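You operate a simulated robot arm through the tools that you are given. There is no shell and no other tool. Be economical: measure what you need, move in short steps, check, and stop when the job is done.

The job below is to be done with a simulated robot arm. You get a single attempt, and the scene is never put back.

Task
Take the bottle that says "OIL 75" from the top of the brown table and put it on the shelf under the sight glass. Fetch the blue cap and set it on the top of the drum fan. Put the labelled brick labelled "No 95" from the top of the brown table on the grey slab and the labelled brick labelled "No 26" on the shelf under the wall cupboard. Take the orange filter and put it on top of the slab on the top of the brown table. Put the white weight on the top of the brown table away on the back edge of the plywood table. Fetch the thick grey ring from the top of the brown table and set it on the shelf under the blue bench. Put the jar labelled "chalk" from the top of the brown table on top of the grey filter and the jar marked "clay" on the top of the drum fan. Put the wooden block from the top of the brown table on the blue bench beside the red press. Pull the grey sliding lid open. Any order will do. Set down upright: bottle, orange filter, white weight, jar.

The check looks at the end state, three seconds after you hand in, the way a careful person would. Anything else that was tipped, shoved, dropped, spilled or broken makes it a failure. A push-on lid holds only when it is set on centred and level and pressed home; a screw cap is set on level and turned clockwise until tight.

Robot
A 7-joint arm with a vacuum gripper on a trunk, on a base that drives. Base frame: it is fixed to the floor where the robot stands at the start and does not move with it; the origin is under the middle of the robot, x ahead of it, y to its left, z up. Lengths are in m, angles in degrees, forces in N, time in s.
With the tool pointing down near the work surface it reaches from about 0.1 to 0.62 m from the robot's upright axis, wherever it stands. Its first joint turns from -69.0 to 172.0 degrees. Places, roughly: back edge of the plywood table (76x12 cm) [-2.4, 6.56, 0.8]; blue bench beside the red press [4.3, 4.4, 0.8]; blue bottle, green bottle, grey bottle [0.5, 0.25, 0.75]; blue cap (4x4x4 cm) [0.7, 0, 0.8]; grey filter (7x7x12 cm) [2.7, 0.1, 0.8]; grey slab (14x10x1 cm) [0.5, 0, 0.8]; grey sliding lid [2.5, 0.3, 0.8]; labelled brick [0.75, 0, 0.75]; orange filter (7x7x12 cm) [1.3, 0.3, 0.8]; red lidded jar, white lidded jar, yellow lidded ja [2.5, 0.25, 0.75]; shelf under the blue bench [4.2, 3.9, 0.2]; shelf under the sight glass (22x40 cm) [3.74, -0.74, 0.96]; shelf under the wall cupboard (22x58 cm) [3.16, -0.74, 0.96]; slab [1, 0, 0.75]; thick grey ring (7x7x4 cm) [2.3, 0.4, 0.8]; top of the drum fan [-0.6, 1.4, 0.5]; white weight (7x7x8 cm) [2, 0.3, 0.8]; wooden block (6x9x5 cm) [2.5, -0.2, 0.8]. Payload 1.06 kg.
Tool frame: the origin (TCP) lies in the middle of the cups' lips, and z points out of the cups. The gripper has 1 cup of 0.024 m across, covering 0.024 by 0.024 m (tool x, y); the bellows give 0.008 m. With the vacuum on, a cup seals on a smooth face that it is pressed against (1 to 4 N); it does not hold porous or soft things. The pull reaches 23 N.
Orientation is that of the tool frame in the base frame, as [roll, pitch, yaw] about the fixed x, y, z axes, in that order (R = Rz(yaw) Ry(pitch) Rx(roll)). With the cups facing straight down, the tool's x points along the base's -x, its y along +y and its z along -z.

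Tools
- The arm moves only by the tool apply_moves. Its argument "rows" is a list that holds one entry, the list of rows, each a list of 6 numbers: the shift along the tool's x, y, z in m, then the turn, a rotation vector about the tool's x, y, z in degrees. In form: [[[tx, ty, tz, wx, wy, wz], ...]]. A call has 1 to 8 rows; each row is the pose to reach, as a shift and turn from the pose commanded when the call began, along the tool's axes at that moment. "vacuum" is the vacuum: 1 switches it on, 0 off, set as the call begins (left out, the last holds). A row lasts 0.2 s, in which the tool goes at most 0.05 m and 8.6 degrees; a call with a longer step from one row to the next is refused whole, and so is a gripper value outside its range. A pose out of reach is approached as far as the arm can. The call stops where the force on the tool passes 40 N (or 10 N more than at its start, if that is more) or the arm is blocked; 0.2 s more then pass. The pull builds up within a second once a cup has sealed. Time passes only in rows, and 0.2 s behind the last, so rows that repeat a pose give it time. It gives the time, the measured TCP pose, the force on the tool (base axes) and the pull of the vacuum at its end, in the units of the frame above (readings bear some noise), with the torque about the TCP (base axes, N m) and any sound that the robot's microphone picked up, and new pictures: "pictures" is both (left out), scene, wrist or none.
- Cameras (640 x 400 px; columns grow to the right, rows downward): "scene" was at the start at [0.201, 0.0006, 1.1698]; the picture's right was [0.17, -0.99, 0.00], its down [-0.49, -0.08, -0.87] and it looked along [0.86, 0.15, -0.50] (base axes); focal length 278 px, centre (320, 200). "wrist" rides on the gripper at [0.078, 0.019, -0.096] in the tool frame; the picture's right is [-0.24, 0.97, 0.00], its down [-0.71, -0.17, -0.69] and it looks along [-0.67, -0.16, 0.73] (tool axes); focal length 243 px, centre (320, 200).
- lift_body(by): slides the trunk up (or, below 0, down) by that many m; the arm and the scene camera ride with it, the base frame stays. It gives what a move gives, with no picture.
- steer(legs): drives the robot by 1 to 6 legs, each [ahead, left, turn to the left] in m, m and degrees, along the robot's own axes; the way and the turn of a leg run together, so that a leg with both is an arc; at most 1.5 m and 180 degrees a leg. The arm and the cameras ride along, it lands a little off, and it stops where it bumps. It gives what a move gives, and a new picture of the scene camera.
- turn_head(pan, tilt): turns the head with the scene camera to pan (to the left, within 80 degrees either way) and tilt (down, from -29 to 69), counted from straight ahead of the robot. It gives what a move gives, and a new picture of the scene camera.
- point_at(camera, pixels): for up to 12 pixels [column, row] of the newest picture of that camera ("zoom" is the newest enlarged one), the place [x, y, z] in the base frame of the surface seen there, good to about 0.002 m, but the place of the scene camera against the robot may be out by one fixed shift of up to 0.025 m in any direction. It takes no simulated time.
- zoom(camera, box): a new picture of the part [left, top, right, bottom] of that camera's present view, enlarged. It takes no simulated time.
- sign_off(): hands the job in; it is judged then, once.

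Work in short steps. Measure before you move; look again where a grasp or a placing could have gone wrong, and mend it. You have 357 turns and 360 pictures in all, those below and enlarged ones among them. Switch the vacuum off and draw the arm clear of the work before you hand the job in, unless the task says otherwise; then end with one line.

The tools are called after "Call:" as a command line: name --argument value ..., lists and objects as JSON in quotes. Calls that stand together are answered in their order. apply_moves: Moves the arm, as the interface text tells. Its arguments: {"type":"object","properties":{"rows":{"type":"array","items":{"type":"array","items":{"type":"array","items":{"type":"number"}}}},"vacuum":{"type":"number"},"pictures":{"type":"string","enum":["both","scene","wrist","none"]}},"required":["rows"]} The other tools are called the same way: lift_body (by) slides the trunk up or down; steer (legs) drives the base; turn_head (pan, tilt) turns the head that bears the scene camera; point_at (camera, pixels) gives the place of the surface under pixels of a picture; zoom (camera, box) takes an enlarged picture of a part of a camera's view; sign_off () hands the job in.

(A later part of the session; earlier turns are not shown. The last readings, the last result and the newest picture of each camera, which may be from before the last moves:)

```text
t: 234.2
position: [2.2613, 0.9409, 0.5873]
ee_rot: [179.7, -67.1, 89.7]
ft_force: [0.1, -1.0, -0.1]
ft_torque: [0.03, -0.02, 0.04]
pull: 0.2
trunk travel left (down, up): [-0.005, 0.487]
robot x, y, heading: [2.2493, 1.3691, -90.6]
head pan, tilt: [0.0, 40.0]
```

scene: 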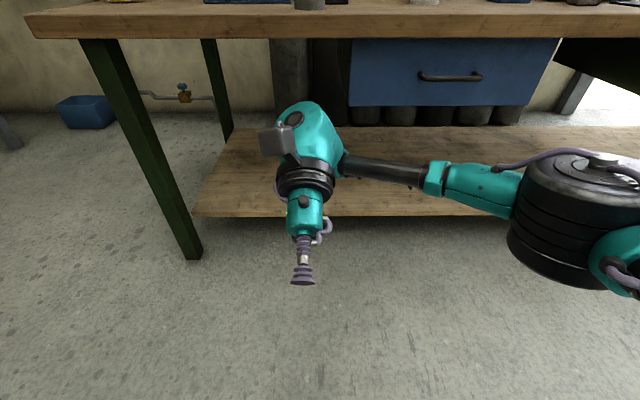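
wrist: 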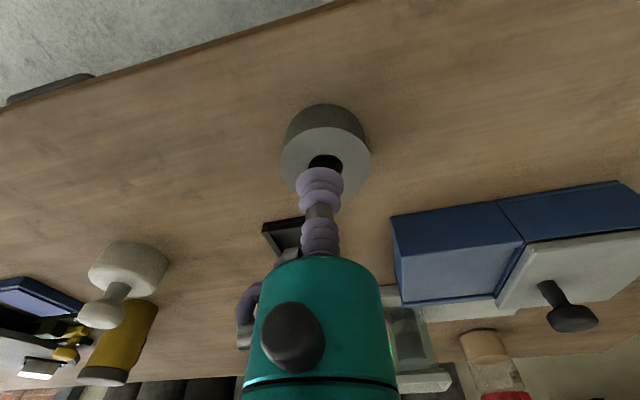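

I tilted the wrong way (tool points back). I undo it and yaw the tool 90° so the camera ends up at the side, then tilt forward.

Call:
apply_moves --rows '[[[0, 0, 0, 0, -8.5, 0], [0, 0, 0, 0, -17, 0], [0, 0, 0, 0, -25.5, 0], [0, 0, 0, 0, -34, 0], [0, 0, 0, 0, -42.5, 0], [0, 0, 0, 0, -51, 0], [0, 0, 0, 0, -59.5, 0], [0, 0, 0, 0, -67.2, 0]]]' --pictures "none"

Call:
apply_moves --rows '[[[0, 0, 0, 0, 0, 8.5], [0, 0, 0, 0, 0, 17], [0, 0, 0, 0, 0, 25.5], [0, 0, 0, 0, 0, 34], [0, 0, 0, 0, 0, 42.5], [0, 0, 0, 0, 0, 51], [0, 0, 0, 0, 0, 59.5], [0, 0, 0, 0, 0, 68]]]' --pictures "none"

Call:
apply_moves --rows '[[[0, 0, 0, 0, 0, 8], [0, 0, 0, 0, 0, 16], [0, 0, 0, 0, 0, 22]]]' --pictures "none"

Call:
apply_moves --rows '[[[0, 0, 0, -8.5, 0, 0], [0, 0, 0, -17, 0, 0], [0, 0, 0, -25.5, 0, 0], [0, 0, 0, -34, 0, 0], [0, 0, 0, -42.5, 0, 0], [0, 0, 0, -51, 0, 0], [0, 0, 0, -59.5, 0, 0], [0, 0, 0, -68, 0, 0]]]' --pictures "none"

Call:
apply_moves --rows '[[[0, 0, 0, -8.5, 0, 0], [0, 0, 0, -17, 0, 0], [0, 0, 0, -22, 0, 0], [0, -0.04, 0.015, -22, 0, 0], [0, -0.08, 0.03, -22, 0, 0], [0, -0.12, 0.045, -22, 0, 0], [0, -0.16, 0.06, -22, 0, 0], [0, -0.2, 0.075, -22, 0, 0]]]' --pictures "scene"

```text
t: 236.0
position: [2.2618, 0.9399, 0.5877]
ee_rot: [179.8, 0.3, 89.5]
ft_force: [0.2, -0.9, -0.2]
ft_torque: [0.02, 0.03, 0.01]
pull: 0.1
trunk travel left (down, up): [-0.005, 0.487]
robot x, y, heading: [2.2472, 1.3697, -90.5]
head pan, tilt: [0.0, 40.0]
```

```text
t: 237.8
position: [2.2618, 0.9407, 0.5862]
ee_rot: [179.8, 0.0, 21.3]
ft_force: [0.1, 0.0, -0.5]
ft_torque: [0.0, 0.02, -0.02]
pull: 0.1
trunk travel left (down, up): [-0.005, 0.487]
robot x, y, heading: [2.2464, 1.3716, -90.9]
head pan, tilt: [0.0, 40.0]
```

```text
t: 238.6
position: [2.2616, 0.94, 0.587]
ee_rot: [179.8, -0.1, -0.7]
ft_force: [0.2, -0.4, -0.4]
ft_torque: [0.01, 0.01, -0.01]
pull: 0.1
trunk travel left (down, up): [-0.005, 0.487]
robot x, y, heading: [2.2493, 1.3723, -90.5]
head pan, tilt: [0.0, 40.0]
```

```text
t: 240.4
position: [2.2618, 0.9411, 0.5876]
ee_rot: [111.7, -0.2, -0.6]
ft_force: [0.0, -0.4, 0.3]
ft_torque: [-0.02, 0.05, 0.03]
pull: 0.0
trunk travel left (down, up): [-0.005, 0.487]
robot x, y, heading: [2.2484, 1.3725, -90.6]
head pan, tilt: [0.0, 40.0]
```

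```text
t: 242.2
position: [2.2759, 0.8696, 0.3993]
ee_rot: [90.0, 0.0, -0.5]
ft_force: [-0.2, -0.4, 0.6]
ft_torque: [-0.04, 0.03, -0.01]
pull: 0.2
out of reach, approached as far as the arm can: row 2, 3, 4, 5, 6, 7, 8
trunk travel left (down, up): [-0.005, 0.487]
robot x, y, heading: [2.2512, 1.3714, -90.6]
head pan, tilt: [0.0, 40.0]
```

scene: 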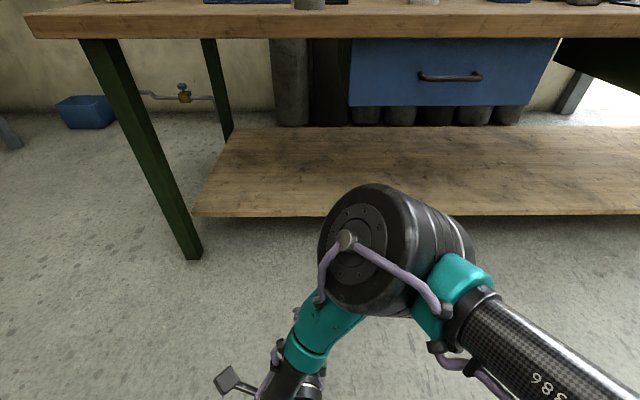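

Already at z=0.40 with a horizontal tool. I try further down and a bit forward.

Call:
apply_moves --rows '[[[0, -0.04, 0.01, 0, 0, 0], [0, -0.08, 0.02, 0, 0, 0], [0, -0.12, 0.03, 0, 0, 0], [0, -0.12, 0.03, 0, 0, 0]]]' --pictures "scene"

```text
t: 243.2
position: [2.283, 0.8541, 0.3963]
ee_rot: [90.1, -0.1, -0.8]
ft_force: [0.8, 0.4, 0.1]
ft_torque: [0.01, 0.03, -0.03]
pull: 0.0
out of reach, approached as far as the arm can: row 1, 2, 3, 4
trunk travel left (down, up): [-0.005, 0.487]
robot x, y, heading: [2.249, 1.3716, -90.4]
head pan, tilt: [0.0, 40.0]
```

scene: 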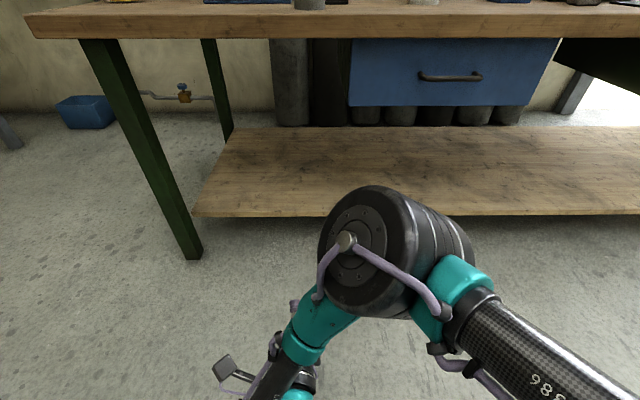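

Horizontal limit is ≈0.396. With the tool tilted ~28° below horizontal the TCP can get to ≈0.29, enough to set the ring's far edge on the shelf and let it settle flat. I check where the elbow is in this posture and try that tilt.

Call:
point_at --camera "scene" --pixels '[[370, 240], [400, 195], [345, 240], [460, 250], [310, 330], [440, 300], [240, 380]]'

Call:
apply_moves --rows '[[[0, -0.0, 0, 7, 0, 0], [0, -0.0, 0.0, 14, 0, 0], [0, -0.0, 0.0, 21, 0, 0], [0, -0.02, 0.0, 28, 0, 0], [0, -0.06, 0.0, 28, 0, 0], [0, -0.1, 0.0, 28, 0, 0], [0, -0.11, 0.0, 28, 0, 0], [0, -0.11, 0.0, 28, 0, 0]]]' --pictures "scene"

```text
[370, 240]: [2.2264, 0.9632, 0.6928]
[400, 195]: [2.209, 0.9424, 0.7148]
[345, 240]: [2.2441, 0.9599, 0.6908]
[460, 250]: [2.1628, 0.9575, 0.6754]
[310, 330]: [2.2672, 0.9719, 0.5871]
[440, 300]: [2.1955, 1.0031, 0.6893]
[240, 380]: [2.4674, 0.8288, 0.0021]
```

```text
t: 245.0
position: [2.2827, 0.8569, 0.2838]
ee_rot: [117.8, 0.0, -0.5]
ft_force: [0.5, 0.8, 0.5]
ft_torque: [0.03, -0.02, 0.0]
pull: 0.1
trunk travel left (down, up): [-0.005, 0.487]
robot x, y, heading: [2.2505, 1.373, -90.7]
head pan, tilt: [0.0, 40.0]
```

scene: 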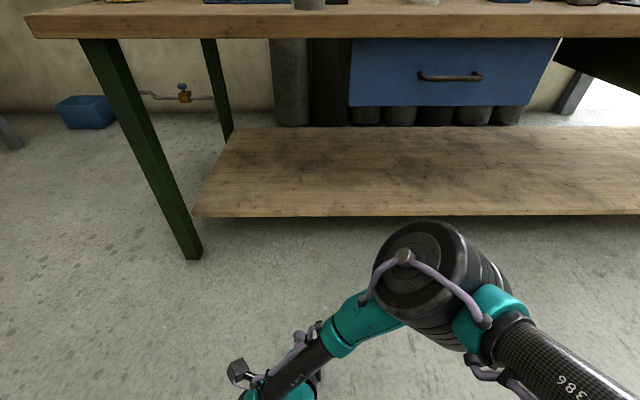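

That works (z=0.284 at 28°). Now the ring: I rise to z≈0.78 with a horizontal tool, still back from the table.

Call:
lift_body --by 0.17

Call:
apply_moves --rows '[[[0, 0.035, -0.019, 0, 0, 0], [0, 0.07, -0.037, -4, 0, 0], [0, 0.105, -0.056, -8, 0, 0], [0, 0.14, -0.075, -12, 0, 0], [0, 0.175, -0.093, -16, 0, 0], [0, 0.21, -0.112, -20, 0, 0], [0, 0.245, -0.131, -24, 0, 0], [0, 0.283, -0.15, -28, 0, 0]]]' --pictures "none"

Call:
turn_head --pan 0 --tilt 35

```text
t: 246.9
position: [2.2816, 0.8556, 0.4525]
ee_rot: [117.8, -0.1, -0.6]
ft_force: [-0.1, 0.3, 1.1]
ft_torque: [0.0, 0.02, 0.01]
pull: 0.0
trunk travel left (down, up): [-0.175, 0.317]
robot x, y, heading: [2.2433, 1.3722, -90.7]
head pan, tilt: [0.0, 40.0]
```

```text
t: 248.7
position: [2.2821, 0.8566, 0.7751]
ee_rot: [89.6, -0.2, -0.5]
ft_force: [0.1, -0.2, 0.3]
ft_torque: [0.02, 0.0, 0.0]
pull: 0.0
trunk travel left (down, up): [-0.175, 0.317]
robot x, y, heading: [2.2523, 1.3716, -90.8]
head pan, tilt: [0.0, 40.0]
```

```text
t: 249.4
position: [2.283, 0.8562, 0.7748]
ee_rot: [89.7, -0.2, -0.5]
ft_force: [0.2, 0.1, -0.5]
ft_torque: [-0.07, -0.02, -0.01]
pull: 0.0
trunk travel left (down, up): [-0.175, 0.317]
robot x, y, heading: [2.2526, 1.3683, -90.5]
head pan, tilt: [0.0, 35.0]
```

scene: 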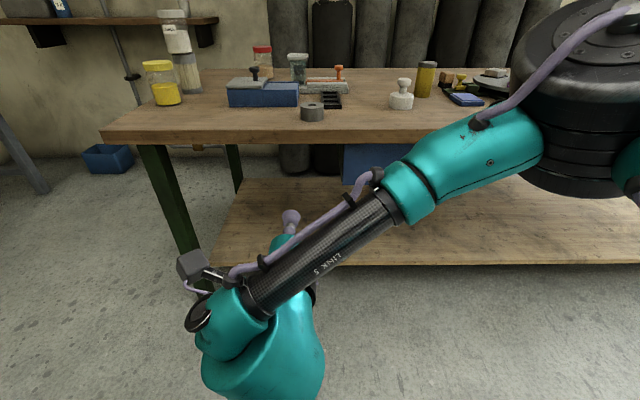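

I check where the elbow drum hangs relative to the table before driving in.

Call:
point_at --camera "scene" --pixels '[[570, 185], [590, 195], [530, 110], [600, 40], [450, 170], [310, 112], [290, 215], [620, 130]]'

```text
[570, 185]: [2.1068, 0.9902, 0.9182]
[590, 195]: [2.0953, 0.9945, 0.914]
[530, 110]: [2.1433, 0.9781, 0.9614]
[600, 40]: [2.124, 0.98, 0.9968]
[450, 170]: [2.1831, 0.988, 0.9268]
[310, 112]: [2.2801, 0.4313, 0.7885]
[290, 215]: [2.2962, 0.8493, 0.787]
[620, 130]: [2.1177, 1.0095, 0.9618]
```

The elbow stays behind and above the table edge. I shift the tool to x=2.262 and drive ahead 0.35 m.

Call:
apply_moves --rows '[[[-0.021, 0.004, 0, 0, 0, 0.5], [-0.021, 0.004, 0, 0, 0, 0.5]]]' --pictures "none"

Call:
steer --legs '[[0.35, 0, 0.5]]'

Call:
zoom --camera "wrist" --box '[0, 0, 640, 400]'

```text
t: 250.0
position: [2.2618, 0.8564, 0.78]
ee_rot: [89.9, -0.7, -0.6]
ft_force: [-0.2, 0.1, -0.3]
ft_torque: [-0.01, -0.05, -0.02]
pull: 0.1
trunk travel left (down, up): [-0.175, 0.317]
robot x, y, heading: [2.2438, 1.3668, -90.3]
head pan, tilt: [0.0, 35.0]
```

```text
t: 252.2
position: [2.2656, 0.5119, 0.7788]
ee_rot: [89.8, -0.5, 0.0]
ft_force: [0.2, -0.1, 0.7]
ft_torque: [0.0, -0.02, 0.01]
pull: 0.0
trunk travel left (down, up): [-0.175, 0.317]
robot x, y, heading: [2.2435, 1.0276, -90.1]
head pan, tilt: [0.0, 35.0]
```

scene: 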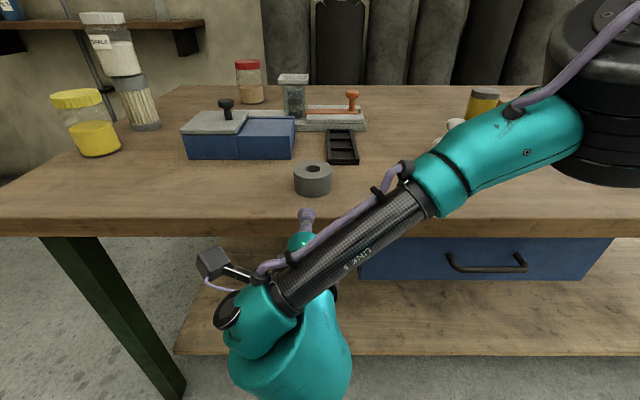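

```text
1.00 times, centred on (320, 200) of wrist (not enlarged: the box is as wide or as high as the picture)
```

zoom: 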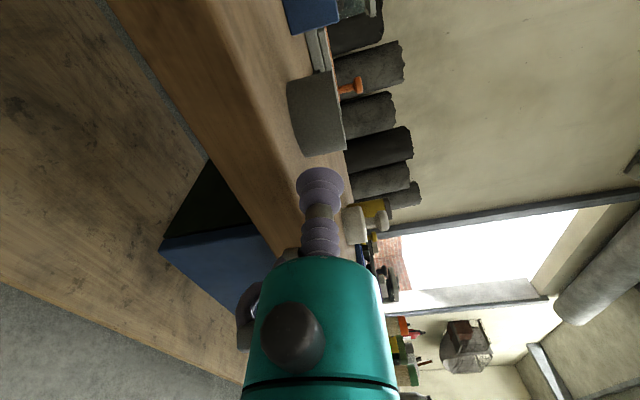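

The wrist camera sees the ring's side straight ahead. I measure it.

Call:
point_at --camera "zoom" --pixels '[[318, 145], [290, 90], [302, 152], [315, 110], [318, 75], [340, 140], [343, 150], [325, 120]]'

```text
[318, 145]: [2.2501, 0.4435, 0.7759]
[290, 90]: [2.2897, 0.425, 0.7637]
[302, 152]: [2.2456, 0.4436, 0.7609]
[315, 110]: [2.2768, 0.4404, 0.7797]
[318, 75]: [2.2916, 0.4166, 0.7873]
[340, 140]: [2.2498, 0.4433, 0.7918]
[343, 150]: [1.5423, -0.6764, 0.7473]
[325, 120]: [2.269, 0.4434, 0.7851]
```

Ring: centre (2.2595,0.4085), radius ≈35 mm. I shift 6 mm and advance with vacuum on.

Call:
apply_moves --rows '[[[-0.006, 0, 0.03, 0, 0, 0], [-0.006, 0, 0.055, 0, 0, 0], [-0.006, 0, 0.065, 0, 0, 0], [-0.006, 0, 0.07, 0, 0, 0], [-0.006, 0, 0.072, 0, 0, 0], [-0.006, 0, 0.072, 0, 0, 0], [-0.006, 0, 0.072, 0, 0, 0]]]' --vacuum 1 --pictures "none"

```text
t: 253.8
position: [2.2612, 0.4402, 0.7796]
ee_rot: [89.7, -0.7, 0.1]
ft_force: [0.2, -0.4, 0.9]
ft_torque: [0.05, -0.02, 0.03]
pull: 23.1
trunk travel left (down, up): [-0.175, 0.317]
robot x, y, heading: [2.2455, 1.0303, -89.6]
head pan, tilt: [0.0, 35.0]
```

Sealed with 23 N. I lift 6 cm.

Call:
apply_moves --rows '[[[0, 0.01, 0, 0, 0, 0], [0, 0.03, 0, 0, 0, 0], [0, 0.06, 0, 0, 0, 0], [0, 0.06, 0, 0, 0, 0]]]' --pictures "scene"

```text
t: 254.8
position: [2.2593, 0.441, 0.8378]
ee_rot: [89.8, -0.6, 0.2]
ft_force: [-0.1, -0.2, -0.7]
ft_torque: [0.01, 0.01, 0.01]
pull: 22.5
trunk travel left (down, up): [-0.175, 0.317]
robot x, y, heading: [2.2495, 1.023, -90.0]
head pan, tilt: [0.0, 35.0]
```

scene: 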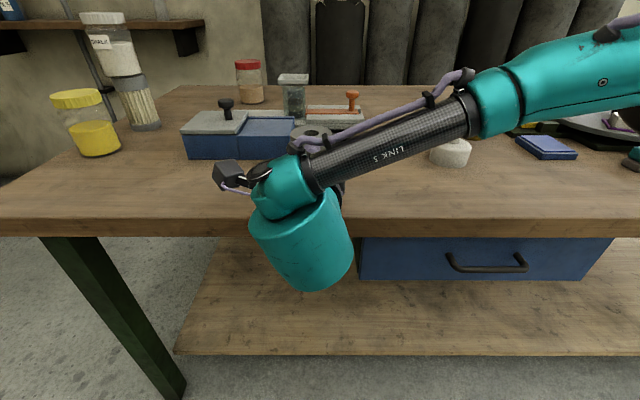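

The ring is held (light). I back out and drive around to the blue bench, facing it at y≈4.28.

Call:
steer --legs '[[-0.32, 0, 0], [0, 0.85, 0], [0, 0, 90], [0, 1.5, 0], [0, 1.43, 0]]'

Call:
turn_head --pan 0 --tilt 50

```text
t: 293.7
position: [3.7338, 4.3299, 0.8373]
ee_rot: [89.8, -0.6, 90.9]
ft_force: [-0.4, 0.4, -0.2]
ft_torque: [0.0, 0.03, -0.01]
pull: 22.9
trunk travel left (down, up): [-0.175, 0.317]
robot x, y, heading: [3.1486, 4.3117, 1.0]
head pan, tilt: [0.0, 35.0]
```

scene: 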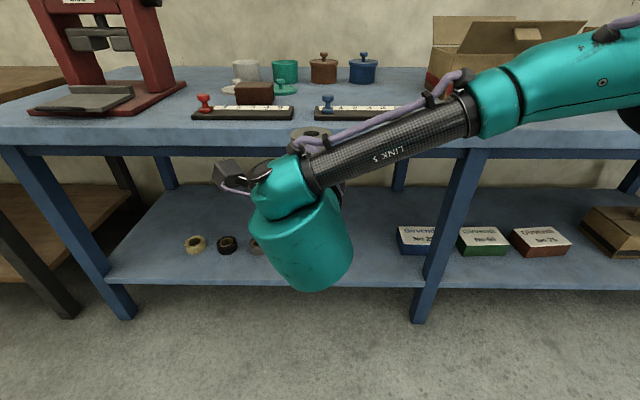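

```text
t: 294.4
position: [3.735, 4.331, 0.8397]
ee_rot: [89.9, -0.7, 90.9]
ft_force: [-0.7, -0.3, -1.0]
ft_torque: [0.0, 0.02, -0.01]
pull: 22.9
trunk travel left (down, up): [-0.175, 0.317]
robot x, y, heading: [3.1478, 4.3079, 0.9]
head pan, tilt: [0.0, 50.0]
```

scene: 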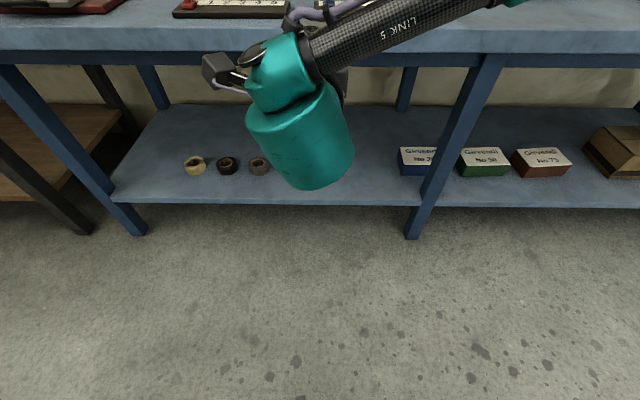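

Free shelf space around y≈4.33. I lower the trunk fully, then the arm with the 28° tilt, still in front of the bench.

Call:
lift_body --by -0.17

Call:
apply_moves --rows '[[[0, -0.04, -0.01, 3.5, 0, 0], [0, -0.08, -0.02, 7, 0, 0], [0, -0.12, -0.03, 10.5, 0, 0], [0, -0.165, -0.04, 14, 0, 0], [0, -0.21, -0.05, 17.5, 0, 0], [0, -0.25, -0.06, 21, 0, 0], [0, -0.295, -0.07, 24.5, 0, 0], [0, -0.33, -0.07, 28, 0, 0]]]' --pictures "scene"

```text
t: 296.4
position: [3.7344, 4.3285, 0.6683]
ee_rot: [89.9, -0.6, 90.9]
ft_force: [0.1, 0.1, -0.8]
ft_torque: [0.02, 0.04, 0.02]
pull: 22.6
trunk travel left (down, up): [-0.005, 0.487]
robot x, y, heading: [3.1489, 4.3094, 1.0]
head pan, tilt: [0.0, 50.0]
```

```text
t: 298.2
position: [3.6671, 4.3328, 0.338]
ee_rot: [117.8, -0.5, 90.9]
ft_force: [-0.3, 0.2, -1.0]
ft_torque: [0.02, 0.03, -0.02]
pull: 23.2
trunk travel left (down, up): [-0.005, 0.487]
robot x, y, heading: [3.1498, 4.3108, 1.0]
head pan, tilt: [0.0, 50.0]
```

scene: 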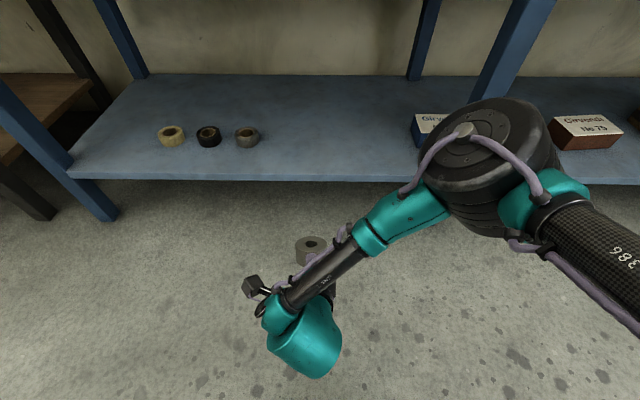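

I measure the drum, the bench leg and the bench's underside relative to this pose.

Call:
point_at --camera "scene" --pixels '[[480, 150], [500, 105], [465, 200], [550, 150], [310, 243], [250, 170], [350, 120], [480, 115]]'

```text
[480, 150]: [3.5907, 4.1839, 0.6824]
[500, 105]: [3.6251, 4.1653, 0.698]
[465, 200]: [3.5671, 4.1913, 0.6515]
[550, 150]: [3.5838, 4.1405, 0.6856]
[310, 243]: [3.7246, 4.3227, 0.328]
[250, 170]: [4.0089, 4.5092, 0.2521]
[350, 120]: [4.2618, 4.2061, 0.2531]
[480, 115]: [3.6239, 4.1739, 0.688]
```

The drum would come just under the bench's front; I check the height of the bench's underside with the lowered head.

Call:
turn_head --pan -15 --tilt 15

```text
t: 299.2
position: [3.6687, 4.3329, 0.3392]
ee_rot: [117.8, -0.6, 90.9]
ft_force: [-0.3, 0.1, -1.1]
ft_torque: [0.02, 0.03, -0.02]
pull: 22.9
trunk travel left (down, up): [-0.005, 0.487]
robot x, y, heading: [3.1472, 4.3109, 1.0]
head pan, tilt: [-15.0, 15.0]
```

scene: 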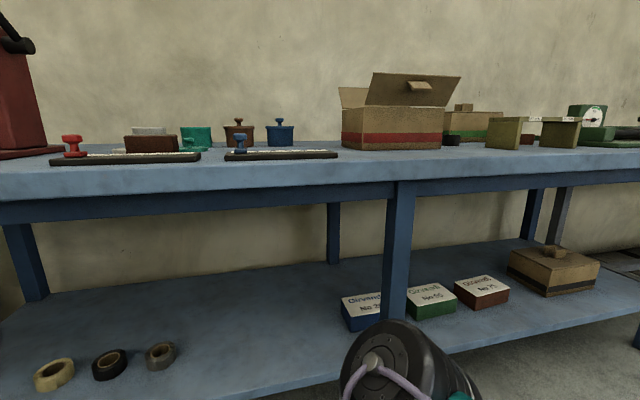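

Call:
point_at --camera "scene" --pixels '[[250, 190], [250, 207], [250, 215], [400, 250], [385, 260], [395, 335], [330, 380], [250, 390], [160, 355], [400, 325]]'

```text
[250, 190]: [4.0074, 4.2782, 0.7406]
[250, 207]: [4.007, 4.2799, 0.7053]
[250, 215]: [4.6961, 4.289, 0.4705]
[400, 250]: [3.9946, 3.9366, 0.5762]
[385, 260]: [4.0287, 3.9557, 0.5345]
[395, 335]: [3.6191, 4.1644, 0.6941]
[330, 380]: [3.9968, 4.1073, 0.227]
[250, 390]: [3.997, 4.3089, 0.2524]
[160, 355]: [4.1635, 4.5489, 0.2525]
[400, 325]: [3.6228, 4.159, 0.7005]
```

Apron bottom is ≈0.70 at x≥4.0; the drum (top 0.70) will just reach there, so I lower the arm 2.3 cm first and then look at the drum height again.

Call:
apply_moves --rows '[[[0, -0.0205, 0.011, 0, 0, 0], [0, -0.0205, 0.011, 0, 0, 0]]]' --pictures "none"

Call:
zoom --camera "scene" --box '[300, 250, 500, 400]'

Call:
point_at --camera "zoom" --pixels '[[250, 240], [320, 210], [210, 280], [300, 290], [340, 320]]'

```text
t: 299.8
position: [3.6668, 4.3338, 0.3146]
ee_rot: [117.8, -0.6, 90.9]
ft_force: [-0.5, -0.2, -0.2]
ft_torque: [-0.01, 0.02, 0.02]
pull: 22.5
trunk travel left (down, up): [-0.005, 0.487]
robot x, y, heading: [3.1482, 4.3084, 0.8]
head pan, tilt: [-15.0, 15.0]
```

```text
2.67 times, centred on (400, 325) of scene
```

zoom: 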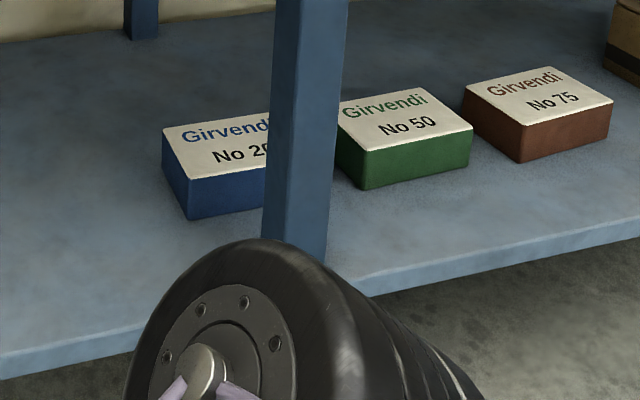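

```text
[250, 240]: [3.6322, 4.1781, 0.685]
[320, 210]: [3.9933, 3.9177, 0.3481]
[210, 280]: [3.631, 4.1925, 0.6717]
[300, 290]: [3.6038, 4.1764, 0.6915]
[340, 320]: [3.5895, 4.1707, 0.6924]
```

Drum front stays 4.5 cm behind the TCP, so it will remain in front of the apron. I drive ahead 0.36 m.

Call:
steer --legs '[[0.36, 0, 0]]'

Call:
turn_head --pan 5 --tilt 45

Call:
zoom --camera "wrist" --box '[0, 0, 640, 400]'

```text
t: 302.1
position: [4.0224, 4.337, 0.3153]
ee_rot: [117.9, -0.6, 90.8]
ft_force: [0.6, 0.3, -1.1]
ft_torque: [0.0, 0.01, 0.02]
pull: 22.6
trunk travel left (down, up): [-0.005, 0.487]
robot x, y, heading: [3.5049, 4.3172, 1.3]
head pan, tilt: [-15.0, 15.0]
```

scene: 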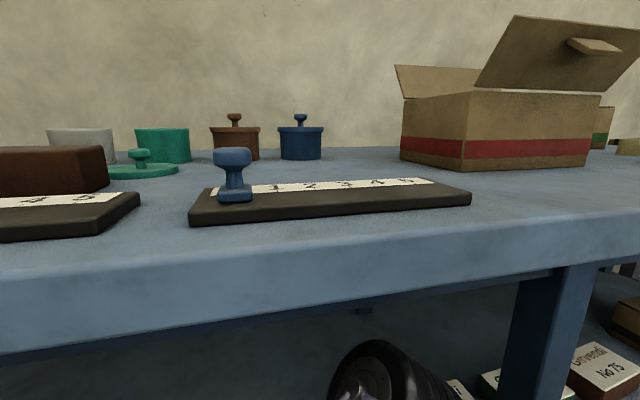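

```text
t: 303.0
position: [4.023, 4.3369, 0.3138]
ee_rot: [117.8, -0.8, 90.8]
ft_force: [-0.5, -1.1, -1.9]
ft_torque: [-0.02, 0.04, -0.03]
pull: 22.9
trunk travel left (down, up): [-0.005, 0.487]
robot x, y, heading: [3.5069, 4.3102, 0.8]
head pan, tilt: [5.0, 45.0]
```

scene: 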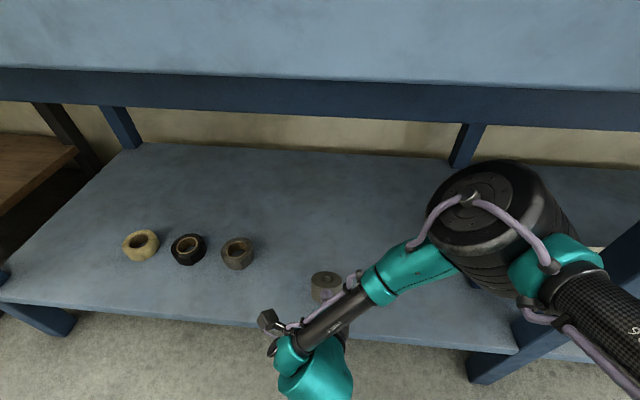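

```text
1.00 times, centred on (320, 200) of wrist (not enlarged: the box is as wide or as high as the picture)
```

zoom: 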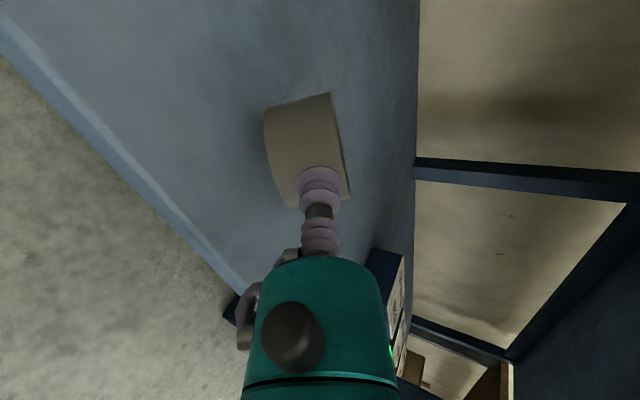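

Ring is above the shelf. I move 8 mm further in and lower to contact.

Call:
apply_moves --rows '[[[0, 0.0038, 0.007, 0, 0, 0], [0, -0.005, 0.0117, 0, 0, 0], [0, -0.0095, 0.014, 0, 0, 0], [0, -0.012, 0.0154, 0, 0, 0], [0, -0.014, 0.0164, 0, 0, 0]]]' --pictures "none"

```text
t: 304.2
position: [4.0304, 4.3383, 0.2953]
ee_rot: [117.7, -0.5, 90.8]
ft_force: [-5.1, -0.1, 5.8]
ft_torque: [0.01, -0.1, 0.01]
pull: 23.4
trunk travel left (down, up): [-0.005, 0.487]
robot x, y, heading: [3.5032, 4.3164, 0.8]
head pan, tilt: [5.0, 45.0]
```

Far edge touches at z≈0.295. I release and wait, then draw back slowly so the ring settles flat.

Call:
apply_moves --rows '[[[0, 0, 0, 0, 0, 0], [0, 0, 0, 0, 0, 0], [0, 0, 0, 0, 0, 0], [0, -0.0023, -0.0044, 0, 0, 0], [0, -0.0047, -0.0088, 0, 0, 0], [0, -0.0094, -0.0177, 0, 0, 0], [0, -0.0094, -0.0265, 0, 0, 0], [0, -0.0094, -0.045, 0, 0, 0]]]' --vacuum 0 --pictures "both"

```text
t: 306.0
position: [3.9871, 4.3375, 0.3062]
ee_rot: [117.8, -0.6, 90.8]
ft_force: [-0.3, -0.4, -0.4]
ft_torque: [0.02, 0.0, -0.01]
pull: 0.1
trunk travel left (down, up): [-0.005, 0.487]
robot x, y, heading: [3.5008, 4.315, 0.8]
head pan, tilt: [5.0, 45.0]
```

scene: 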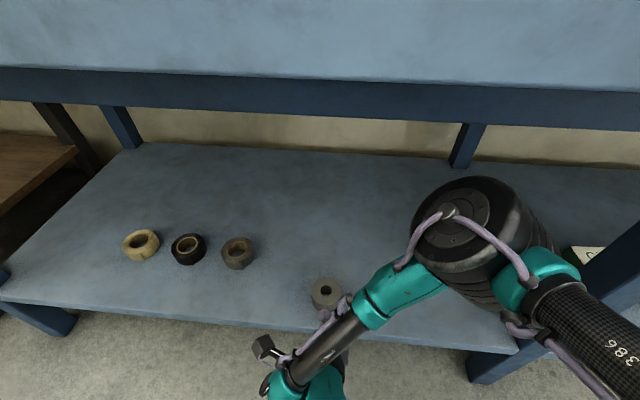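
wrist: 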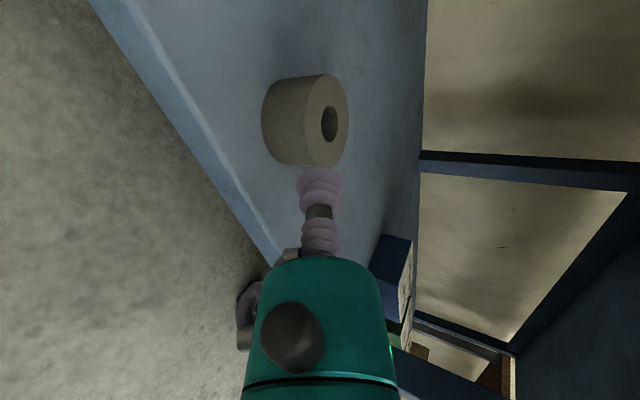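

Ring lies flat on the shelf. I back away, raise and restore the tool to pointing down with the camera behind.

Call:
steer --legs '[[-0.45, 0, 0]]'

Call:
lift_body --by 0.4

Call:
apply_moves --rows '[[[0, 0.03, -0.016, 8, 0, 0], [0, 0.06, -0.032, 16, 0, 0], [0, 0.09, -0.05, 24, 0, 0], [0, 0.12, -0.07, 32, 0, 0], [0, 0.15, -0.09, 40, 0, 0], [0, 0.18, -0.11, 48, 0, 0], [0, 0.21, -0.13, 56, 0, 0], [0, 0.24, -0.15, 62, 0, 0]]]' --pictures "none"

Call:
apply_moves --rows '[[[0, 0, 0, 0, 0, -8.5], [0, 0, 0, 0, 0, -17], [0, 0, 0, 0, 0, -25.5], [0, 0, 0, 0, 0, -34], [0, 0, 0, 0, 0, -42.5], [0, 0, 0, 0, 0, -51], [0, 0, 0, 0, 0, -59.5], [0, 0, 0, 0, 0, -68]]]' --pictures "none"

Call:
apply_moves --rows '[[[0, 0, 0, 0, 0, -8], [0, 0, 0, 0, 0, -16], [0, 0, 0, 0, 0, -22], [0, 0, 0, 0, 0, -22]]]' --pictures "none"

```text
t: 308.7
position: [3.5412, 4.333, 0.3075]
ee_rot: [117.7, -0.6, 91.1]
ft_force: [0.4, -0.3, -0.4]
ft_torque: [0.01, 0.0, -0.03]
pull: 0.1
trunk travel left (down, up): [-0.005, 0.487]
robot x, y, heading: [3.0578, 4.3061, 1.2]
head pan, tilt: [5.0, 45.0]
```

scene: 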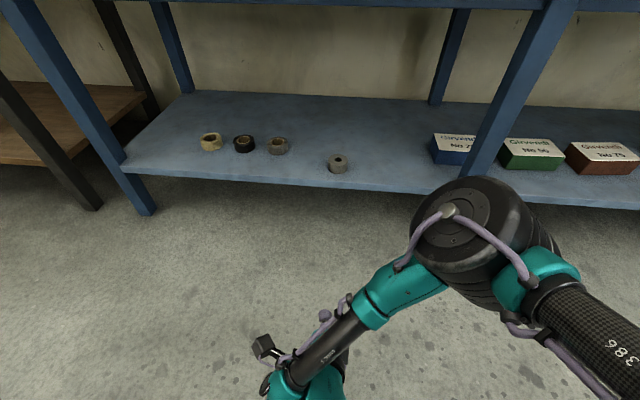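

```text
t: 312.6
position: [3.5414, 4.3333, 0.7076]
ee_rot: [117.8, -0.5, 91.3]
ft_force: [0.1, 0.7, 0.4]
ft_torque: [-0.02, 0.01, -0.02]
pull: 0.1
trunk travel left (down, up): [-0.405, 0.087]
robot x, y, heading: [3.0618, 4.3033, 1.1]
head pan, tilt: [5.0, 45.0]
```

```text
t: 314.4
position: [3.5207, 4.3295, 0.9918]
ee_rot: [-179.9, -0.6, 91.3]
ft_force: [0.3, -0.1, -0.5]
ft_torque: [0.04, 0.0, 0.03]
pull: 0.0
trunk travel left (down, up): [-0.405, 0.087]
robot x, y, heading: [3.0632, 4.304, 1.3]
head pan, tilt: [5.0, 45.0]
```

```text
t: 316.2
position: [3.5207, 4.3299, 0.9897]
ee_rot: [179.4, -0.1, 159.4]
ft_force: [-0.7, -0.5, -0.1]
ft_torque: [-0.04, -0.05, -0.01]
pull: 0.0
trunk travel left (down, up): [-0.405, 0.087]
robot x, y, heading: [3.064, 4.3086, 1.1]
head pan, tilt: [5.0, 45.0]
```

```text
t: 317.2
position: [3.5199, 4.3303, 0.9892]
ee_rot: [179.4, 0.2, -178.7]
ft_force: [0.0, -0.6, 0.5]
ft_torque: [0.03, 0.02, 0.0]
pull: 0.1
trunk travel left (down, up): [-0.405, 0.087]
robot x, y, heading: [3.0581, 4.3078, 1.2]
head pan, tilt: [5.0, 45.0]
```

I raise the TCP and drive back to the brown table's left side, in front of the blue box.

Call:
apply_moves --rows '[[[0.02, 0, -0.04, 0, 0, 0], [0.04, 0, -0.08, 0, 0, 0], [0.06, 0, -0.12, 0, 0, 0]]]' --pictures "none"

Call:
steer --legs '[[0, 0, -91], [1.5, 0, 0], [1.5, 0, 0], [0, -0.63, 0], [0.43, 0, 0]]'

Call:
zoom --camera "wrist" --box '[0, 0, 640, 400]'

```text
t: 318.0
position: [3.4586, 4.3291, 1.1092]
ee_rot: [179.4, 0.2, -178.8]
ft_force: [0.7, 0.1, 0.6]
ft_torque: [-0.01, -0.01, 0.01]
pull: 0.1
trunk travel left (down, up): [-0.405, 0.087]
robot x, y, heading: [3.0634, 4.3085, 1.2]
head pan, tilt: [5.0, 45.0]
```

```text
t: 343.9
position: [2.7296, 0.4463, 1.1089]
ee_rot: [179.4, 0.2, 94.7]
ft_force: [0.6, -1.0, -0.5]
ft_torque: [0.03, 0.02, 0.0]
pull: 0.2
trunk travel left (down, up): [-0.405, 0.087]
robot x, y, heading: [2.6845, 0.8429, -85.7]
head pan, tilt: [5.0, 45.0]
```

scene: 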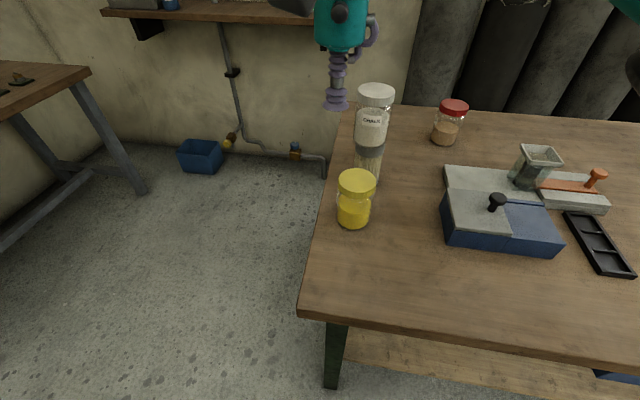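

```text
1.00 times, centred on (320, 200) of wrist (not enlarged: the box is as wide or as high as the picture)
```

zoom: 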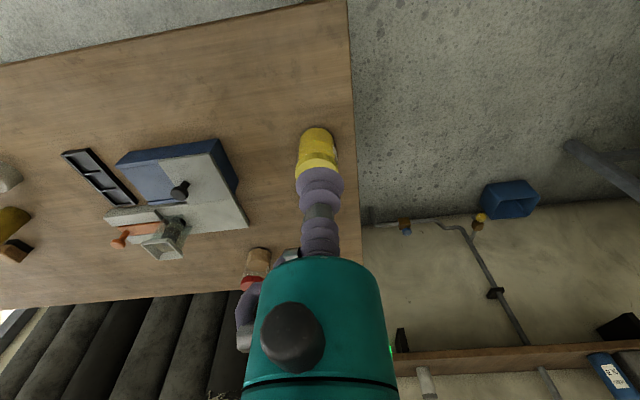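

I drifted; I correct right 0.26 m and straighten the heading.

Call:
steer --legs '[[0, 0, -4.3], [0, -0.25, 0]]'

Call:
zoom --camera "wrist" --box '[200, 80, 560, 305]'

Call:
zoom --camera "scene" --box '[200, 100, 480, 275]'

```text
t: 347.2
position: [2.447, 0.4427, 1.1086]
ee_rot: [179.4, 0.1, 90.5]
ft_force: [-0.2, 0.4, 0.2]
ft_torque: [0.0, 0.01, -0.03]
pull: 0.0
trunk travel left (down, up): [-0.405, 0.087]
robot x, y, heading: [2.429, 0.8421, -89.5]
head pan, tilt: [5.0, 45.0]
```

scene: 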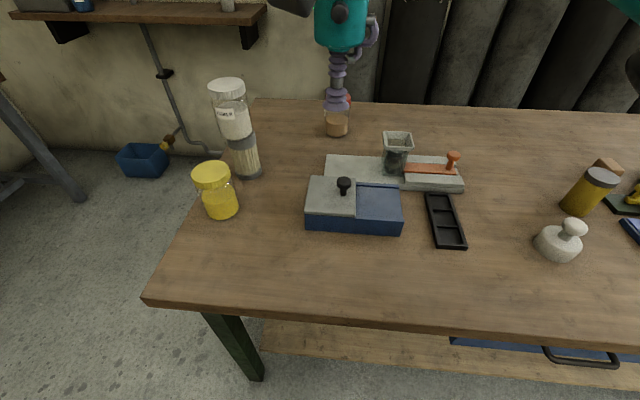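

```text
1.78 times, centred on (380, 192) of wrist
```

zoom: 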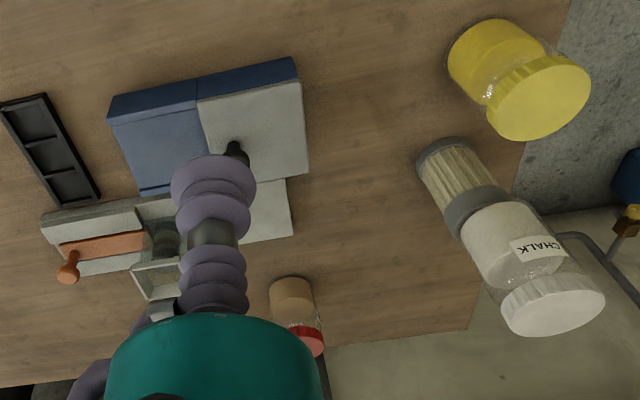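

```text
2.29 times, centred on (340, 188) of scene
```

zoom: 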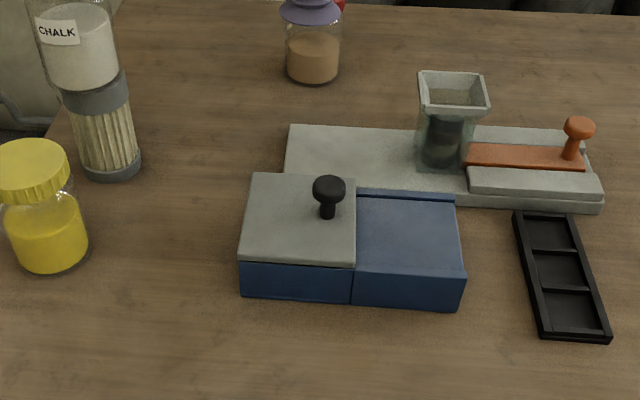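

The lid covers the left half and a railed blue deck is on the right, so it slides toward -x. I measure lid, knob and deck.

Call:
point_at --camera "zoom" --pixels '[[252, 180], [352, 185], [352, 258], [246, 255], [290, 235], [330, 212], [329, 185], [410, 230], [455, 240], [450, 200], [400, 195]]'

```text
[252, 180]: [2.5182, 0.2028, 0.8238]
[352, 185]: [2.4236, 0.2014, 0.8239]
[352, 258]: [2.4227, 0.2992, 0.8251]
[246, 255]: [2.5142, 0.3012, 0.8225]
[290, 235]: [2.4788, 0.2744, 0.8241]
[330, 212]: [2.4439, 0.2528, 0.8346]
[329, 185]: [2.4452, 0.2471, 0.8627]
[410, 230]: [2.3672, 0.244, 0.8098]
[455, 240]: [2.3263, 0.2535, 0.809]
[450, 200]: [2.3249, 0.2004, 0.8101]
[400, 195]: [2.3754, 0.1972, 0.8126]
```

Lid spans x 2.410–2.505, y 0.217–0.315 (true), knob at (2.431,0.264). I go above its far-from-knob part at (2.478,0.285).

Call:
lift_body --by -0.06

Call:
apply_moves --rows '[[[-0.04, 0.01, 0.02, 0, 0, 0], [-0.08, 0.02, 0.04, 0, 0, 0], [-0.12, 0.031, 0.05, 0, 0, 0], [-0.158, 0.031, 0.07, 0, 0, 0], [-0.158, 0.031, 0.115, 0, 0, 0], [-0.158, 0.031, 0.16, 0, 0, 0], [-0.158, 0.031, 0.195, 0, 0, 0], [-0.158, 0.031, 0.195, 0, 0, 0]]]' --pictures "both"

```text
t: 348.2
position: [2.4475, 0.442, 1.0496]
ee_rot: [179.4, 0.3, 90.6]
ft_force: [0.2, 0.9, 0.0]
ft_torque: [-0.04, -0.01, 0.02]
pull: 0.0
trunk travel left (down, up): [-0.345, 0.147]
robot x, y, heading: [2.4288, 0.8388, -89.5]
head pan, tilt: [5.0, 45.0]
```

```text
t: 350.0
position: [2.4803, 0.283, 0.8548]
ee_rot: [179.4, 0.3, 90.5]
ft_force: [0.9, -0.1, -0.6]
ft_torque: [-0.01, 0.01, 0.0]
pull: 0.0
trunk travel left (down, up): [-0.345, 0.147]
robot x, y, heading: [2.429, 0.8383, -89.5]
head pan, tilt: [5.0, 45.0]
```

scene: 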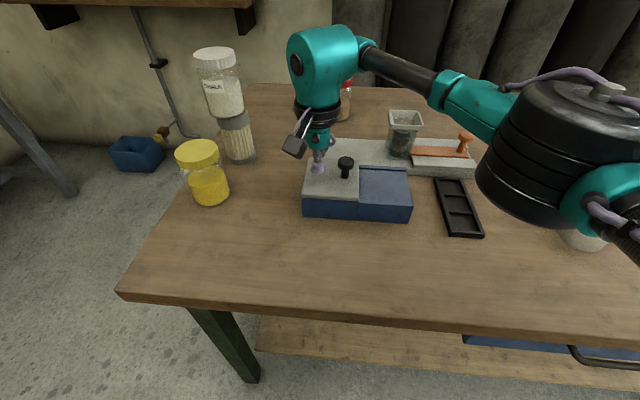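
wrist: 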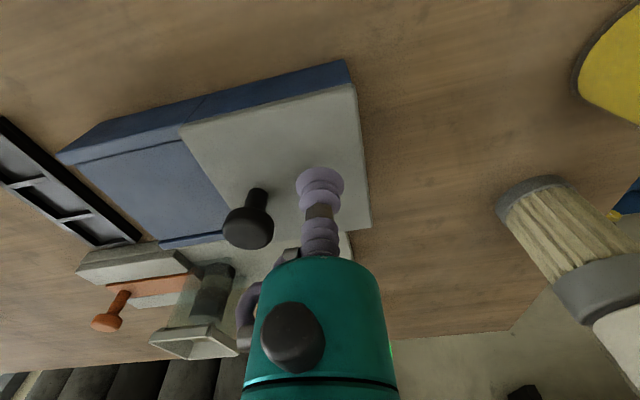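

Well placed. Vacuum on, descend onto the lid.

Call:
apply_moves --rows '[[[0, 0, 0.02, 0, 0, 0], [0, 0, 0.03, 0, 0, 0], [0, 0, 0.034, 0, 0, 0], [0, 0, 0.037, 0, 0, 0], [0, 0, 0.037, 0, 0, 0], [0, 0, 0.037, 0, 0, 0]]]' --vacuum 1 --pictures "none"

```text
t: 351.4
position: [2.4821, 0.2836, 0.8178]
ee_rot: [179.2, 0.3, 90.4]
ft_force: [-1.1, -8.6, 18.5]
ft_torque: [0.07, 0.05, 0.13]
pull: 23.0
trunk travel left (down, up): [-0.345, 0.147]
robot x, y, heading: [2.4277, 0.8409, -89.6]
head pan, tilt: [5.0, 45.0]
```

Sealed. I ease the pressure and drag the lid toward -x.

Call:
apply_moves --rows '[[[0, 0, -0.003, 0, 0, 0], [0, -0.006, -0.003, 0, 0, 0], [0, -0.015, -0.003, 0, 0, 0], [0, -0.025, -0.003, 0, 0, 0], [0, -0.035, -0.003, 0, 0, 0], [0, -0.045, -0.003, 0, 0, 0], [0, -0.055, -0.003, 0, 0, 0], [0, -0.055, -0.003, 0, 0, 0]]]' --pictures "scene"

```text
t: 353.2
position: [2.4256, 0.2841, 0.8211]
ee_rot: [179.4, 0.1, 90.5]
ft_force: [-0.2, 7.6, -6.2]
ft_torque: [0.0, 0.04, 0.03]
pull: 22.7
trunk travel left (down, up): [-0.345, 0.147]
robot x, y, heading: [2.4323, 0.8367, -89.4]
head pan, tilt: [5.0, 45.0]
```

scene: 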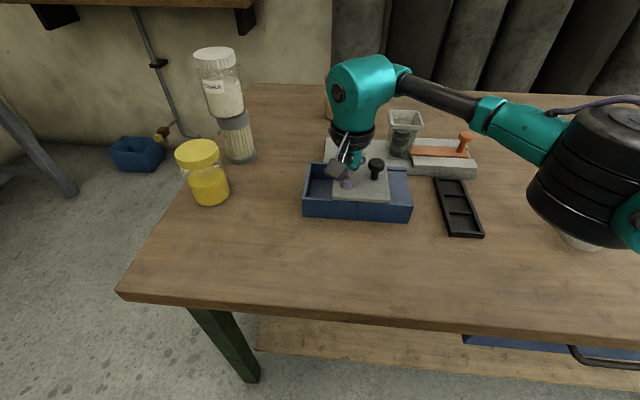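

It slides open. I continue a further 3.8 cm, watching forces; z force -6 shows slight pull-up, so I go 1 mm lower.

Call:
apply_moves --rows '[[[0, -0.008, 0.001, 0, 0, 0], [0, -0.016, 0.001, 0, 0, 0], [0, -0.024, 0.001, 0, 0, 0], [0, -0.032, 0.001, 0, 0, 0], [0, -0.038, 0.001, 0, 0, 0], [0, -0.038, 0.001, 0, 0, 0]]]' --pictures "scene"

```text
t: 354.6
position: [2.3874, 0.2836, 0.8201]
ee_rot: [179.4, 0.3, 90.5]
ft_force: [0.3, 6.8, 9.5]
ft_torque: [-0.08, 0.05, -0.02]
pull: 22.9
trunk travel left (down, up): [-0.345, 0.147]
robot x, y, heading: [2.4271, 0.8436, -89.6]
head pan, tilt: [5.0, 45.0]
```

scene: 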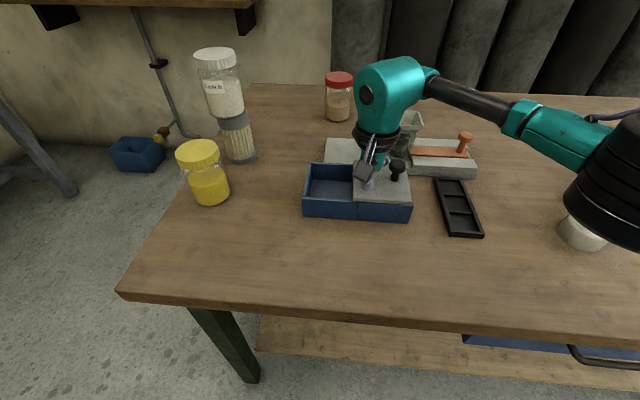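

Lid is nearly fully over the right half. I nudge 6 mm more to reach the stop, then check.

Call:
apply_moves --rows '[[[0, -0.003, 0.0, 0, 0, 0], [0, -0.006, 0.0, 0, 0, 0], [0, -0.006, 0.0, 0, 0, 0]]]' --pictures "none"

```text
t: 355.4
position: [2.3822, 0.2839, 0.8185]
ee_rot: [179.4, 0.2, 90.5]
ft_force: [0.9, 4.9, 6.1]
ft_torque: [-0.05, 0.01, -0.09]
pull: 23.0
trunk travel left (down, up): [-0.345, 0.147]
robot x, y, heading: [2.4285, 0.8412, -89.7]
head pan, tilt: [5.0, 45.0]
```

The lid has travelled ≈0.10 m, fully open. I release and rise.

Call:
apply_moves --rows '[[[0, 0, -0.001, 0, 0, 0], [0, 0, -0.001, 0, 0, 0], [0, 0, -0.001, 0, 0, 0], [0, 0, -0.006, 0, 0, 0], [0.01, 0, -0.04, 0, 0, 0], [0.04, 0, -0.08, 0, 0, 0], [0.07, 0, -0.12, 0, 0, 0], [0.1, 0, -0.16, 0, 0, 0]]]' --vacuum 0 --pictures "scene"

```text
t: 357.2
position: [2.3807, 0.3835, 0.9791]
ee_rot: [179.5, 0.3, 90.5]
ft_force: [-0.6, 0.0, -0.5]
ft_torque: [-0.01, -0.01, 0.0]
pull: 0.0
trunk travel left (down, up): [-0.345, 0.147]
robot x, y, heading: [2.4285, 0.843, -89.6]
head pan, tilt: [5.0, 45.0]
```

scene: 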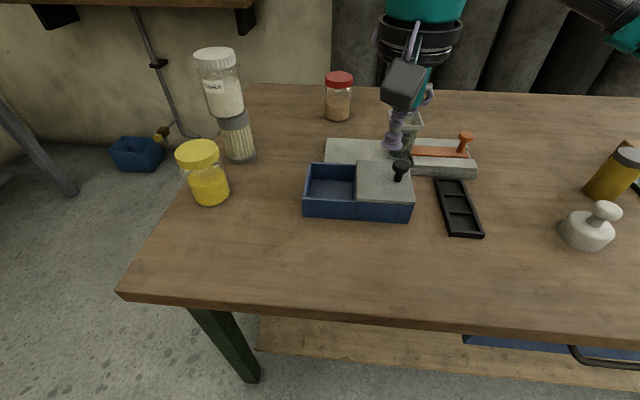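

Lid is open. Next the white weight; I move right along the table to be in front of it.

Call:
apply_moves --rows '[[[0.0, 0, -0.04, 0, 0, 0], [0.03, 0, -0.08, 0, 0, 0]]]' --pictures "none"

Call:
steer --legs '[[0, -0.42, -0.4]]'

Call:
zoom --camera "scene" --box '[240, 120, 440, 260]'

Call:
zoom --camera "wrist" --box '[200, 80, 520, 280]'

```text
t: 357.8
position: [2.3777, 0.4155, 1.0571]
ee_rot: [179.3, 0.3, 90.5]
ft_force: [-0.5, -0.5, 0.7]
ft_torque: [-0.04, -0.03, -0.01]
pull: 0.1
trunk travel left (down, up): [-0.345, 0.147]
robot x, y, heading: [2.434, 0.8383, -89.4]
head pan, tilt: [5.0, 45.0]
```

```text
t: 361.9
position: [1.9638, 0.4129, 1.0555]
ee_rot: [179.4, 0.2, 90.1]
ft_force: [0.1, 0.3, -0.3]
ft_torque: [-0.01, 0.03, 0.02]
pull: 0.0
trunk travel left (down, up): [-0.345, 0.147]
robot x, y, heading: [2.0204, 0.841, -90.1]
head pan, tilt: [5.0, 45.0]
```

scene: 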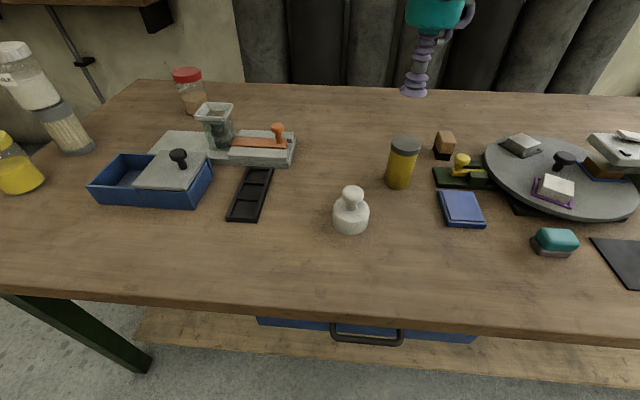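

```text
2.86 times, centred on (340, 190) of scene
```

zoom: 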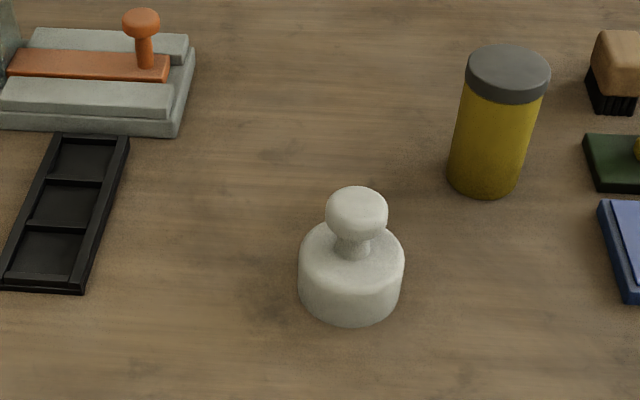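

```text
2.00 times, centred on (360, 180) of wrist
```

zoom: 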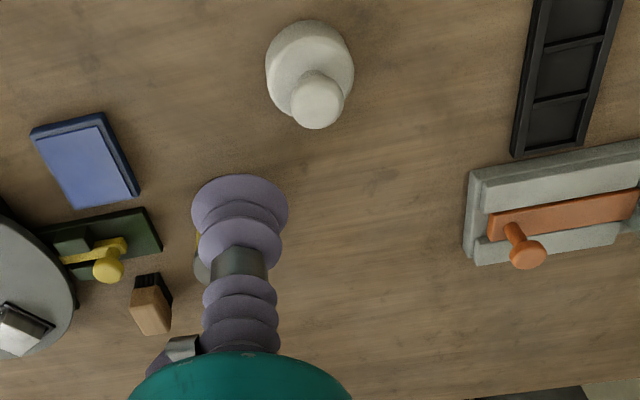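

The weight has a flat knob top wide enough for the cup. I measure it from the wrist view.

Call:
point_at --camera "zoom" --pixels '[[318, 102], [296, 100], [340, 105], [317, 80], [318, 122]]'

```text
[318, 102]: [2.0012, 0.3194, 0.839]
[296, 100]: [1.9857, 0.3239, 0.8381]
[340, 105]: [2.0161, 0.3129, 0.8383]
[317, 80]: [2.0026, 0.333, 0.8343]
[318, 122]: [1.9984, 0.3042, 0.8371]
```

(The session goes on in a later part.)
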